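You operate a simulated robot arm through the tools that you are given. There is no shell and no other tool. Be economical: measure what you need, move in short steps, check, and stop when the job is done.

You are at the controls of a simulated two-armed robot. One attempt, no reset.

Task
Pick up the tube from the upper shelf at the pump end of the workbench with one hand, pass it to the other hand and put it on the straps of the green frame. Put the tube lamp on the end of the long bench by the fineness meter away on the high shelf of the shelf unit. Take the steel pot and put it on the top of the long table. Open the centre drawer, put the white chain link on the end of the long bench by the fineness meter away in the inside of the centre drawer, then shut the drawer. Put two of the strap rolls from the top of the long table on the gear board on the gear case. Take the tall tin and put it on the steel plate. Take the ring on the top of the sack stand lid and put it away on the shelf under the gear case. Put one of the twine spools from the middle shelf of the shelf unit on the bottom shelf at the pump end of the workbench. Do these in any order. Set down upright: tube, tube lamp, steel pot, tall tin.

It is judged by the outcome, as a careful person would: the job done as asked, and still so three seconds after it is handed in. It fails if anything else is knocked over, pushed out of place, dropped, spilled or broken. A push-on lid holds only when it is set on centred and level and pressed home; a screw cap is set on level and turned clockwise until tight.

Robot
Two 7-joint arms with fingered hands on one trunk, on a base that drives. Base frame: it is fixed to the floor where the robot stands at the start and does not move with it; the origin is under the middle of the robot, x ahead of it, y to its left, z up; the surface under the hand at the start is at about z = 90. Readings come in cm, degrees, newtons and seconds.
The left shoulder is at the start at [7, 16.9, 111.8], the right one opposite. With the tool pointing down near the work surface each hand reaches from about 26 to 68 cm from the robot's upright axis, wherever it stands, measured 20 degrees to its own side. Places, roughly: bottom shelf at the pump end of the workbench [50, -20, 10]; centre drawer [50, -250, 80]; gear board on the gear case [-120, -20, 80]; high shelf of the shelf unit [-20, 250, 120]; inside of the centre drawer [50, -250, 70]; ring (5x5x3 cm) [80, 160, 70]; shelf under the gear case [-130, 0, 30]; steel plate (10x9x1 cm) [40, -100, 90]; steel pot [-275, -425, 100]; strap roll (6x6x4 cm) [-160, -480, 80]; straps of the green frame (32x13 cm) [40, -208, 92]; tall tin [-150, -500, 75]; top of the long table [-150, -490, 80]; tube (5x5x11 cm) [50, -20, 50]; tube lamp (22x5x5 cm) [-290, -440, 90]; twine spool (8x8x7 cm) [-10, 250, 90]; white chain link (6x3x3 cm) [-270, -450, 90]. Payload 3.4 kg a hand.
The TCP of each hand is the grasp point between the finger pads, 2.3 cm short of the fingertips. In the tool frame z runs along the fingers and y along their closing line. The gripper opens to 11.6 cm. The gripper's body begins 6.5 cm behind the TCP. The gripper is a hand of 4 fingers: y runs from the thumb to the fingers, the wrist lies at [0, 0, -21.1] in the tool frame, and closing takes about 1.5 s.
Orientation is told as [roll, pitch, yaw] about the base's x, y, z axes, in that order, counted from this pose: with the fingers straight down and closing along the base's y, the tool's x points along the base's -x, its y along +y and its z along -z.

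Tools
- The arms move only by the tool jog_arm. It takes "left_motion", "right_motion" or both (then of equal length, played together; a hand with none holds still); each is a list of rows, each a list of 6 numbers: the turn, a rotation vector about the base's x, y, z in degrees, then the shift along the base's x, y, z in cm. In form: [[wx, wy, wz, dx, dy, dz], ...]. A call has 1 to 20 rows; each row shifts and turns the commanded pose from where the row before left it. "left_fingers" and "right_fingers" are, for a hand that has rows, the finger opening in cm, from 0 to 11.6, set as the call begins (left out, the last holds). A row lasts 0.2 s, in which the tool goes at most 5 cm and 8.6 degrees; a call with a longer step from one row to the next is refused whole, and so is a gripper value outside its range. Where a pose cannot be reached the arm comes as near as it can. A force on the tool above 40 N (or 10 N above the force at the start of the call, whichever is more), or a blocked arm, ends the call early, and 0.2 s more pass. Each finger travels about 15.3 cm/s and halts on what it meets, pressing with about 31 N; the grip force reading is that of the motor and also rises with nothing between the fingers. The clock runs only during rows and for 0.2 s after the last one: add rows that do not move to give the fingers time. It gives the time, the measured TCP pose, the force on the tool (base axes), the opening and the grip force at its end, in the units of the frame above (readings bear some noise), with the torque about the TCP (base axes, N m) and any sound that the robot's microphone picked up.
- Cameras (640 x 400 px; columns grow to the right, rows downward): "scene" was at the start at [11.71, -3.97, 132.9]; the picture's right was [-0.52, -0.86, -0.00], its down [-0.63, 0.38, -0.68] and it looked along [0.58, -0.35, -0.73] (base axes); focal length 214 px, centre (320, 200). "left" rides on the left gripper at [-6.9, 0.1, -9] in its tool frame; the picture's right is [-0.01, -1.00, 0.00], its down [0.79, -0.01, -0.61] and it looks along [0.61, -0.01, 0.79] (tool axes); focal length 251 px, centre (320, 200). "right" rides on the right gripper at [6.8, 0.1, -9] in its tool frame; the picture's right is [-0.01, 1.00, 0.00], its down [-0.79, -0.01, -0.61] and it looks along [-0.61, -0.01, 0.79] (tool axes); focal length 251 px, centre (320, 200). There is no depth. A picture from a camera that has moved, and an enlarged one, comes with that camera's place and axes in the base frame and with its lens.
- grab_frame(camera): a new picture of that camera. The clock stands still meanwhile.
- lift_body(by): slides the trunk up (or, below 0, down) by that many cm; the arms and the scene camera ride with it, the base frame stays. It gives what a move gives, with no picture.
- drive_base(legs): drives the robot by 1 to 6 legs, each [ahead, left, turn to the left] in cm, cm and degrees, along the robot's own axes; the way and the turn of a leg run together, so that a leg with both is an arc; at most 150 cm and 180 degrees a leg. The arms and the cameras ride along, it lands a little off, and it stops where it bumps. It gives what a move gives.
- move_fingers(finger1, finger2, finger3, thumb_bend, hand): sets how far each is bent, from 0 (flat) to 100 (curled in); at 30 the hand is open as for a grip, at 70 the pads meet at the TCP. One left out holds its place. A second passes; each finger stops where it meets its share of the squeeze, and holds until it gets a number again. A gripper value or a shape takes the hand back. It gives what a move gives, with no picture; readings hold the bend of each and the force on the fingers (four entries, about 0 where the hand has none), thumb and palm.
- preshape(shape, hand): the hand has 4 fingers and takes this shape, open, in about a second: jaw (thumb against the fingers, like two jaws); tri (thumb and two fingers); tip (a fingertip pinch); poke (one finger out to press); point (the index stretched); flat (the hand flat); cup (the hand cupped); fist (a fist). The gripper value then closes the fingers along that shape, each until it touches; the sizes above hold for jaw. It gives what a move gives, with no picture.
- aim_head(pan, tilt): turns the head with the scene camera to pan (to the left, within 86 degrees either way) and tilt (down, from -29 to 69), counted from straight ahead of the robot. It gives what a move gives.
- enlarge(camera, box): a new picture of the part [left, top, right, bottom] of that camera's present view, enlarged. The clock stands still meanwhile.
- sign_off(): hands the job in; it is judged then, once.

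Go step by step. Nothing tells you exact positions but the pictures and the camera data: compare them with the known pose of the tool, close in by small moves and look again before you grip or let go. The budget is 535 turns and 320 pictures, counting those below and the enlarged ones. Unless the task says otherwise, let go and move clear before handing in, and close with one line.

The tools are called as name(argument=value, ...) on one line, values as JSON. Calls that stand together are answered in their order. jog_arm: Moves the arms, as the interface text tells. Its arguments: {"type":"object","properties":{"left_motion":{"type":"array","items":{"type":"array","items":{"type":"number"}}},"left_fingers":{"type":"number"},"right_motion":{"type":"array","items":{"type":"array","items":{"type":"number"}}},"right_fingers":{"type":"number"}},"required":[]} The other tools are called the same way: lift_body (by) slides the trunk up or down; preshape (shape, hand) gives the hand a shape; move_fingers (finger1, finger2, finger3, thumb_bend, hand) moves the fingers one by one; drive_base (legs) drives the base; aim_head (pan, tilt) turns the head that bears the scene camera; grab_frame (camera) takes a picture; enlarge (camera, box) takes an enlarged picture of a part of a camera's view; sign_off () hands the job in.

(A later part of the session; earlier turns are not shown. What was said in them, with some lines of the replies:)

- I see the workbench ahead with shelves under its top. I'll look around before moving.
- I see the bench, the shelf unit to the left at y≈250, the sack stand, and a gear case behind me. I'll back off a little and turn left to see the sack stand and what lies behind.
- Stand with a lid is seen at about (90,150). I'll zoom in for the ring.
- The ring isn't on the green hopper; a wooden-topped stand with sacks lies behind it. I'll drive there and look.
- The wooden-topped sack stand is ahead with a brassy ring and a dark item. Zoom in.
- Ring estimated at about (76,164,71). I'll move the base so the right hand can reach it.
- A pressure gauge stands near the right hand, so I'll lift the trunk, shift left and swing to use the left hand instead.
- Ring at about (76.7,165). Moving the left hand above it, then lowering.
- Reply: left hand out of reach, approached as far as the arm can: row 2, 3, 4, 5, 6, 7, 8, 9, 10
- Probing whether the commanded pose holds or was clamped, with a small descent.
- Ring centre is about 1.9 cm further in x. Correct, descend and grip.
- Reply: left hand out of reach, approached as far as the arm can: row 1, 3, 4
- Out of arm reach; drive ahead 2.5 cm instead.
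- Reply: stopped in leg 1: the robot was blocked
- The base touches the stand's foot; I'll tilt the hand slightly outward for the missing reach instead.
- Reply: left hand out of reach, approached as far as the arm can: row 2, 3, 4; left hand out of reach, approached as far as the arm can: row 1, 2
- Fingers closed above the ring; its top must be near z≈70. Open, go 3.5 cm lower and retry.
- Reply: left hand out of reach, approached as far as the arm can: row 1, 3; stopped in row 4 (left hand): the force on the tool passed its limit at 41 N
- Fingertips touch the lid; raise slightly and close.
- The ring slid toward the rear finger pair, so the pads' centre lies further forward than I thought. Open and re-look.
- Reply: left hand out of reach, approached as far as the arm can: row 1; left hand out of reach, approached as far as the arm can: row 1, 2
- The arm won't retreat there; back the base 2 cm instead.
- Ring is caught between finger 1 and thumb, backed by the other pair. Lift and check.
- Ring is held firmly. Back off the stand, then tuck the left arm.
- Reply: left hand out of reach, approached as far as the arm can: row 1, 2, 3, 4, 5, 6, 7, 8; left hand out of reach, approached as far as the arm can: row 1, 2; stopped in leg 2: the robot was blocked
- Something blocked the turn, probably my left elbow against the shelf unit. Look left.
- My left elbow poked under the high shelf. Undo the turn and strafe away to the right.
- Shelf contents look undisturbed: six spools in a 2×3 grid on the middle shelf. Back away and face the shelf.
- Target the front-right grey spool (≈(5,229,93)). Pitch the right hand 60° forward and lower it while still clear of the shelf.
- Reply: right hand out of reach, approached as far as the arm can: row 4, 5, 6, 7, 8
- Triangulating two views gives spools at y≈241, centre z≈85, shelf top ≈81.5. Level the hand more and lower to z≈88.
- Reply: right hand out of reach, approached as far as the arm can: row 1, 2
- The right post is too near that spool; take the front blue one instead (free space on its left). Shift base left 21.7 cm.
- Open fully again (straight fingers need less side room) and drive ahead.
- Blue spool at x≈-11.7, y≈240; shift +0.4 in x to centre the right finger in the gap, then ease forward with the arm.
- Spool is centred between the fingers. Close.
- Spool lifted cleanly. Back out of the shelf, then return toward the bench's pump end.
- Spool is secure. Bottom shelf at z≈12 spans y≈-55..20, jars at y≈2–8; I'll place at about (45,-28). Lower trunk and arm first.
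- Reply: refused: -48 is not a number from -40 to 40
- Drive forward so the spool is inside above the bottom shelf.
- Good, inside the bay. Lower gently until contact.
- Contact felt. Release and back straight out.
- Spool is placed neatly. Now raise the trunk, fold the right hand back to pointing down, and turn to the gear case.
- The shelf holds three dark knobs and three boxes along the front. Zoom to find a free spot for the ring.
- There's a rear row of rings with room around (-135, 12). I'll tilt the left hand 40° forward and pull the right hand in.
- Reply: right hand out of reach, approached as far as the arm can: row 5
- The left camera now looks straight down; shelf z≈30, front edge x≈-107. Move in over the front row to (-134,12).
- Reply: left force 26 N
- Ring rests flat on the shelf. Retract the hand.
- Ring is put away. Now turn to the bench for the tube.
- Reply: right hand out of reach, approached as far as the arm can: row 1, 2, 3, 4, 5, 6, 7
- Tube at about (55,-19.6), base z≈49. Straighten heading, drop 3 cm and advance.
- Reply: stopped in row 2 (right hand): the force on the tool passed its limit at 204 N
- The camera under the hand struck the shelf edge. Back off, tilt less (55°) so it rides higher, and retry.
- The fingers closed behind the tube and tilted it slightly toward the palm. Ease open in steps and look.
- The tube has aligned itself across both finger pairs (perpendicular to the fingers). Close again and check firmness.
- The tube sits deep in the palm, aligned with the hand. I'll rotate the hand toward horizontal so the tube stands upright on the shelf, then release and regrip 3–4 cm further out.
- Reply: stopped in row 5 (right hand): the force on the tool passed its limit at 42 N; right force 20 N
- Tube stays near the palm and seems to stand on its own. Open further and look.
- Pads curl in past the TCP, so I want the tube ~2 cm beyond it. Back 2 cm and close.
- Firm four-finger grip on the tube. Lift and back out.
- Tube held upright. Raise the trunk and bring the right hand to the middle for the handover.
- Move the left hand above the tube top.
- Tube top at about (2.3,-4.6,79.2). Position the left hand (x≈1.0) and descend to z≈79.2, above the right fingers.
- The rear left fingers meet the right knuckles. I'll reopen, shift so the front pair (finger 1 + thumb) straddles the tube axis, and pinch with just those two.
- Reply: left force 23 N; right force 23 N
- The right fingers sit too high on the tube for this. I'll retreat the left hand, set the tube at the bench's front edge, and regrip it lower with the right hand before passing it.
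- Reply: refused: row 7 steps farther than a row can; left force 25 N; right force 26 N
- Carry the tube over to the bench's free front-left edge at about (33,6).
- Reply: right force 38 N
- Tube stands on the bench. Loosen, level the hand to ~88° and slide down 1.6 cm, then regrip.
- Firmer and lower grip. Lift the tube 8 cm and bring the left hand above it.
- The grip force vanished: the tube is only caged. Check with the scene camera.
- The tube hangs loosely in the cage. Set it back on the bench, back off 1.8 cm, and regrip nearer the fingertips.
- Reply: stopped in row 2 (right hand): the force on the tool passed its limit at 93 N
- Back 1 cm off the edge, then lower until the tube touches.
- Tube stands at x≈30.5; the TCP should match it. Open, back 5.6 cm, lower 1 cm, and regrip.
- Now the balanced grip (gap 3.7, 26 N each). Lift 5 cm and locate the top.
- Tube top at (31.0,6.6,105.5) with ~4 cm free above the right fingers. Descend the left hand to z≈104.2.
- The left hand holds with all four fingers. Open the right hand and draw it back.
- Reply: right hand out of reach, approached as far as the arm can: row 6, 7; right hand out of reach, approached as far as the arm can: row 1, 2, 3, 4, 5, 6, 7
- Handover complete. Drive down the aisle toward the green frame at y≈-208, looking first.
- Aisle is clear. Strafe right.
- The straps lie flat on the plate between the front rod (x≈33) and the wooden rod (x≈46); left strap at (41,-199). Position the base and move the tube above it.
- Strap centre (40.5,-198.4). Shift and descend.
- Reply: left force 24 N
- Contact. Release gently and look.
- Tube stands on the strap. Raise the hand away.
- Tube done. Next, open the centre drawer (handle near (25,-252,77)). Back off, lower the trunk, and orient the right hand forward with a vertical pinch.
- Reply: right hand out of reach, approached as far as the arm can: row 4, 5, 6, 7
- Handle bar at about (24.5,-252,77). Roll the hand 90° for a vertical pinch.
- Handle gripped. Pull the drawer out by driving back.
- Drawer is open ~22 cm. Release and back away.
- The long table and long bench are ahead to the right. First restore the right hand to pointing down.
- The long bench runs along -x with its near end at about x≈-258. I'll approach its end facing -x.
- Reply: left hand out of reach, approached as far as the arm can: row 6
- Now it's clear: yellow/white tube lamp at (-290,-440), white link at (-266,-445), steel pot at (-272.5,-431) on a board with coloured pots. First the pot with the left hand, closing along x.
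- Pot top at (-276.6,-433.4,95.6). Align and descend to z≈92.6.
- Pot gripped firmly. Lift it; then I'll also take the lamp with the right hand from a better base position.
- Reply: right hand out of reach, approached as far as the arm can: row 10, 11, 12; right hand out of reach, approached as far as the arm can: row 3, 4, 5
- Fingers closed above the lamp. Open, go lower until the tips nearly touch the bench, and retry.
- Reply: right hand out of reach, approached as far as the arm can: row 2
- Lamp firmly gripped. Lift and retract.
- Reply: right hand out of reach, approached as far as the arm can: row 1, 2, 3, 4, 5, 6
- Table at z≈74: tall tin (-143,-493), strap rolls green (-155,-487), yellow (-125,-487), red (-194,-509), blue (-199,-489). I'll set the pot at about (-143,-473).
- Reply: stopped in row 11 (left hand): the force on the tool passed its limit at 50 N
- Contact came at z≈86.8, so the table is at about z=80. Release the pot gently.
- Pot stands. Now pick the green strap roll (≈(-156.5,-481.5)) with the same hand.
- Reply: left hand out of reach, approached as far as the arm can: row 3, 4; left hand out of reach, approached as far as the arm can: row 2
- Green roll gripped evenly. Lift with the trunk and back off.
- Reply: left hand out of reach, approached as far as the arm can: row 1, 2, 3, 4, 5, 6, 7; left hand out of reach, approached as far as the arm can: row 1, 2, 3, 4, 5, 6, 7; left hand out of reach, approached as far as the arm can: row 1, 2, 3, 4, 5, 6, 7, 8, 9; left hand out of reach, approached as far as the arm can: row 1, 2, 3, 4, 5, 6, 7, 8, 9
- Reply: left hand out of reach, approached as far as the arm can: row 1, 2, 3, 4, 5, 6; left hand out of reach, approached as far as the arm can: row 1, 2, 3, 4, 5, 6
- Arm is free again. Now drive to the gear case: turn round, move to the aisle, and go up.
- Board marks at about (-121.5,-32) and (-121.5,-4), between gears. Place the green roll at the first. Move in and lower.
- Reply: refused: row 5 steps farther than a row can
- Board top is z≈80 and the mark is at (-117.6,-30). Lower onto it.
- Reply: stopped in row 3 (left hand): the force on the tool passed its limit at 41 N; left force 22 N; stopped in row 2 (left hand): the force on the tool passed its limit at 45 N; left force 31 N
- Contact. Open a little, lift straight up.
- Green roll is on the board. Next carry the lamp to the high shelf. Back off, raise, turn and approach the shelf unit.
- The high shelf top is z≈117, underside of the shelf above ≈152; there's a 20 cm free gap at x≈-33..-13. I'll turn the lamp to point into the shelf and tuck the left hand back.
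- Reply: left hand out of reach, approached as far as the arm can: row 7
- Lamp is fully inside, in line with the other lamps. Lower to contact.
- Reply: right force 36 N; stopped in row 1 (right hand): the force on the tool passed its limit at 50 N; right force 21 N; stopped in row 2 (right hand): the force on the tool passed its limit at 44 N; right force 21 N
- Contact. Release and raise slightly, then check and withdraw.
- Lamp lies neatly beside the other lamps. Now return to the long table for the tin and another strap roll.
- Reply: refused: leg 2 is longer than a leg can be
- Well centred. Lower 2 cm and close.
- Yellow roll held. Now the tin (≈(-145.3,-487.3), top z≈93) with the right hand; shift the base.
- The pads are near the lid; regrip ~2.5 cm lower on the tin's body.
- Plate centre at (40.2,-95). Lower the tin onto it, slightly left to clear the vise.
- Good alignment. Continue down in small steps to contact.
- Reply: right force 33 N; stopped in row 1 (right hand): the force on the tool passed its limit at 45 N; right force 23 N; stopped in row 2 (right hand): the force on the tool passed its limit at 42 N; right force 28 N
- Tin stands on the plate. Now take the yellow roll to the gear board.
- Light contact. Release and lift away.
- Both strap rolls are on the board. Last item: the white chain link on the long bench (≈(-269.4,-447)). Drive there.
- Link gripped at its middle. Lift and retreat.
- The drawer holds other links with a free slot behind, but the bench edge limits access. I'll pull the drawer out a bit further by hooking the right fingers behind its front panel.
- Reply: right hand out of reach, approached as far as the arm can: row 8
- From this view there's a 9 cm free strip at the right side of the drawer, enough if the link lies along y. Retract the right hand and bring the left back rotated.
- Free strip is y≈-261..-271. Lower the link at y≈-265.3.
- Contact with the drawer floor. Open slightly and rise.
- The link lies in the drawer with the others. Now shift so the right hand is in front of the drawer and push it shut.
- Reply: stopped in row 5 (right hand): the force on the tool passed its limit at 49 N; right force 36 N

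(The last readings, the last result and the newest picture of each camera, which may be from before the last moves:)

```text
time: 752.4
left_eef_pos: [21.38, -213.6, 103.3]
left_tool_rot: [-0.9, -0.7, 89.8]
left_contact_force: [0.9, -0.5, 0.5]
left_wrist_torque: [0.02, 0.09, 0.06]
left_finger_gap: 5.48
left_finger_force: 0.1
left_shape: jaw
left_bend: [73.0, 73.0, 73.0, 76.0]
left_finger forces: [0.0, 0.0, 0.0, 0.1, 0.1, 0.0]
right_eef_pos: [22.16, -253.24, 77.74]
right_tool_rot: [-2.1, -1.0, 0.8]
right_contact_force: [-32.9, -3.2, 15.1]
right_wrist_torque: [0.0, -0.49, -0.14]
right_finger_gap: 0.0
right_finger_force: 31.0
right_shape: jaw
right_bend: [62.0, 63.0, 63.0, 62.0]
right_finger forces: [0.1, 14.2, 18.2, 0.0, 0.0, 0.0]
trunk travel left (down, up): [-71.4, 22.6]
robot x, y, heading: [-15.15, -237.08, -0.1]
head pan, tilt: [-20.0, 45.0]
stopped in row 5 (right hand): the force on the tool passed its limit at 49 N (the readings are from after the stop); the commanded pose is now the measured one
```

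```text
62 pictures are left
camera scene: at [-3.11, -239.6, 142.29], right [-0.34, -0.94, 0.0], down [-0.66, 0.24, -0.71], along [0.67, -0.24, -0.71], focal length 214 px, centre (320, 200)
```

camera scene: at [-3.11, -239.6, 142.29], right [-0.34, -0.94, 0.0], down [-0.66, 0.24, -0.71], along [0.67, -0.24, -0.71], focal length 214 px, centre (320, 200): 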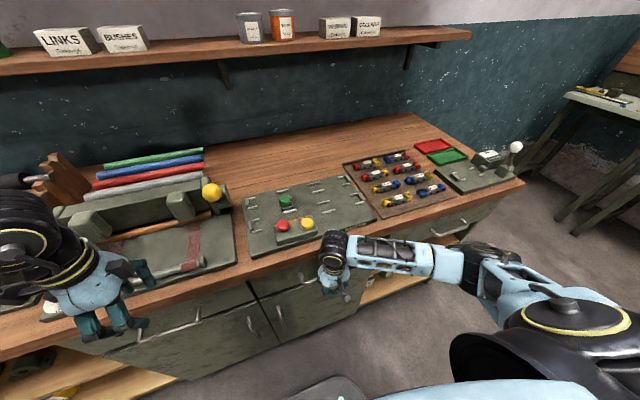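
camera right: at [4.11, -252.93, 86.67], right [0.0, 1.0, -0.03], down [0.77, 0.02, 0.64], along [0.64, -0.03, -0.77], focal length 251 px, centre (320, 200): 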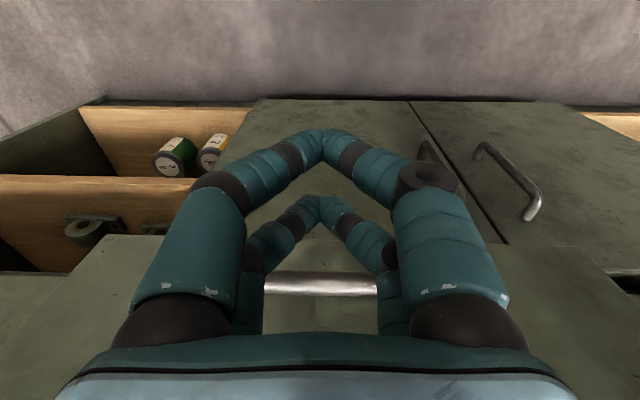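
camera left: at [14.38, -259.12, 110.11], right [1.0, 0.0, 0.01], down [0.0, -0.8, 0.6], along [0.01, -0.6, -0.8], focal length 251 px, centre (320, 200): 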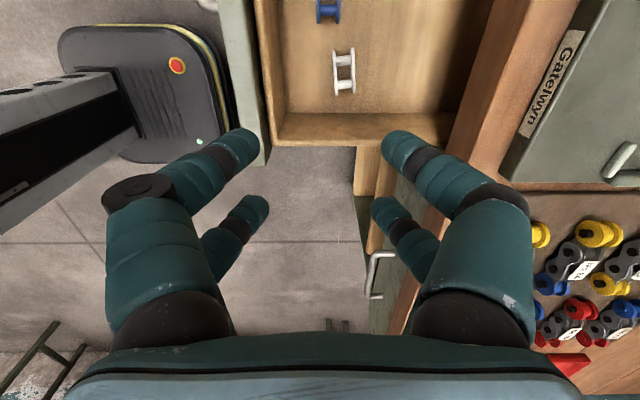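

The drawer hit its stop. Back off and verify it's flush.

drive_base(legs=[[-35, 0, 0]])

aim_head(pan=0, tilt=40)

enlarge(camera="scene", box=[160, 100, 520, 300])

```text
time: 754.6
left_eef_pos: [-12.77, -213.46, 103.2]
left_tool_rot: [-0.6, -0.7, 90.0]
left_contact_force: [0.5, 0.2, -0.4]
left_wrist_torque: [0.0, -0.04, -0.02]
left_finger_gap: 5.44
left_finger_force: 0.0
left_shape: jaw
left_bend: [73.0, 73.0, 73.0, 76.0]
left_finger forces: [0.0, 0.1, 0.1, 0.0, 0.0, 0.1]
right_eef_pos: [-11.76, -253.07, 77.68]
right_tool_rot: [-2.1, -1.4, 0.8]
right_contact_force: [-0.7, 0.4, 0.4]
right_wrist_torque: [-0.01, 0.0, 0.02]
right_finger_gap: 0.03
right_finger_force: 30.9
right_shape: jaw
right_bend: [62.0, 63.0, 63.0, 62.0]
right_finger forces: [0.0, 0.0, 0.0, 0.1, 0.0, 0.0]
trunk travel left (down, up): [-71.4, 22.6]
robot x, y, heading: [-49.84, -237.13, -0.1]
head pan, tilt: [-20.0, 45.0]
```

```text
time: 755.4
left_eef_pos: [-12.74, -213.44, 103.17]
left_tool_rot: [-0.5, -0.7, 89.9]
left_contact_force: [-0.3, 0.2, -0.6]
left_wrist_torque: [0.01, 0.03, 0.01]
left_finger_gap: 5.41
left_finger_force: 0.0
left_shape: jaw
left_bend: [73.0, 73.0, 73.0, 76.0]
left_finger forces: [0.1, 0.1, 0.0, 0.1, 0.0, 0.1]
right_eef_pos: [-11.76, -253.09, 77.65]
right_tool_rot: [-2.1, -1.3, 0.9]
right_contact_force: [-0.6, -0.3, -0.7]
right_wrist_torque: [0.03, -0.01, -0.03]
right_finger_gap: 0.0
right_finger_force: 30.8
right_shape: jaw
right_bend: [62.0, 63.0, 63.0, 62.0]
right_finger forces: [0.0, 0.1, 0.0, 0.1, 0.0, 0.0]
trunk travel left (down, up): [-71.4, 22.6]
robot x, y, heading: [-49.61, -237.22, -0.1]
head pan, tilt: [0.0, 40.0]
```

```text
1.78 times, centred on (340, 200) of scene
camera zoom: at [-36.31, -236.76, 142.94], right [0.0, -1.0, 0.0], down [-0.64, 0.0, -0.77], along [0.77, 0.0, -0.64], focal length 381 px, centre (284, 200)
```

zoom: 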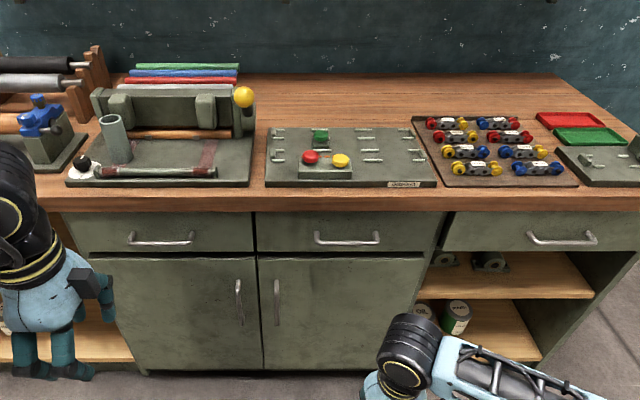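

All eight jobs look finished: the drawer is flush, and the tube is standing on its strap.

sign_off()

```text
The job is handed in.
```

All eight tasks are done and handed in, and the cameras showed each item in its place. On the way, the base nudged the sack stand's foot, the left elbow pressed under the high shelf, and the right hand bumped the tube's shelf and the bench edge. Nothing looked moved or knocked over.
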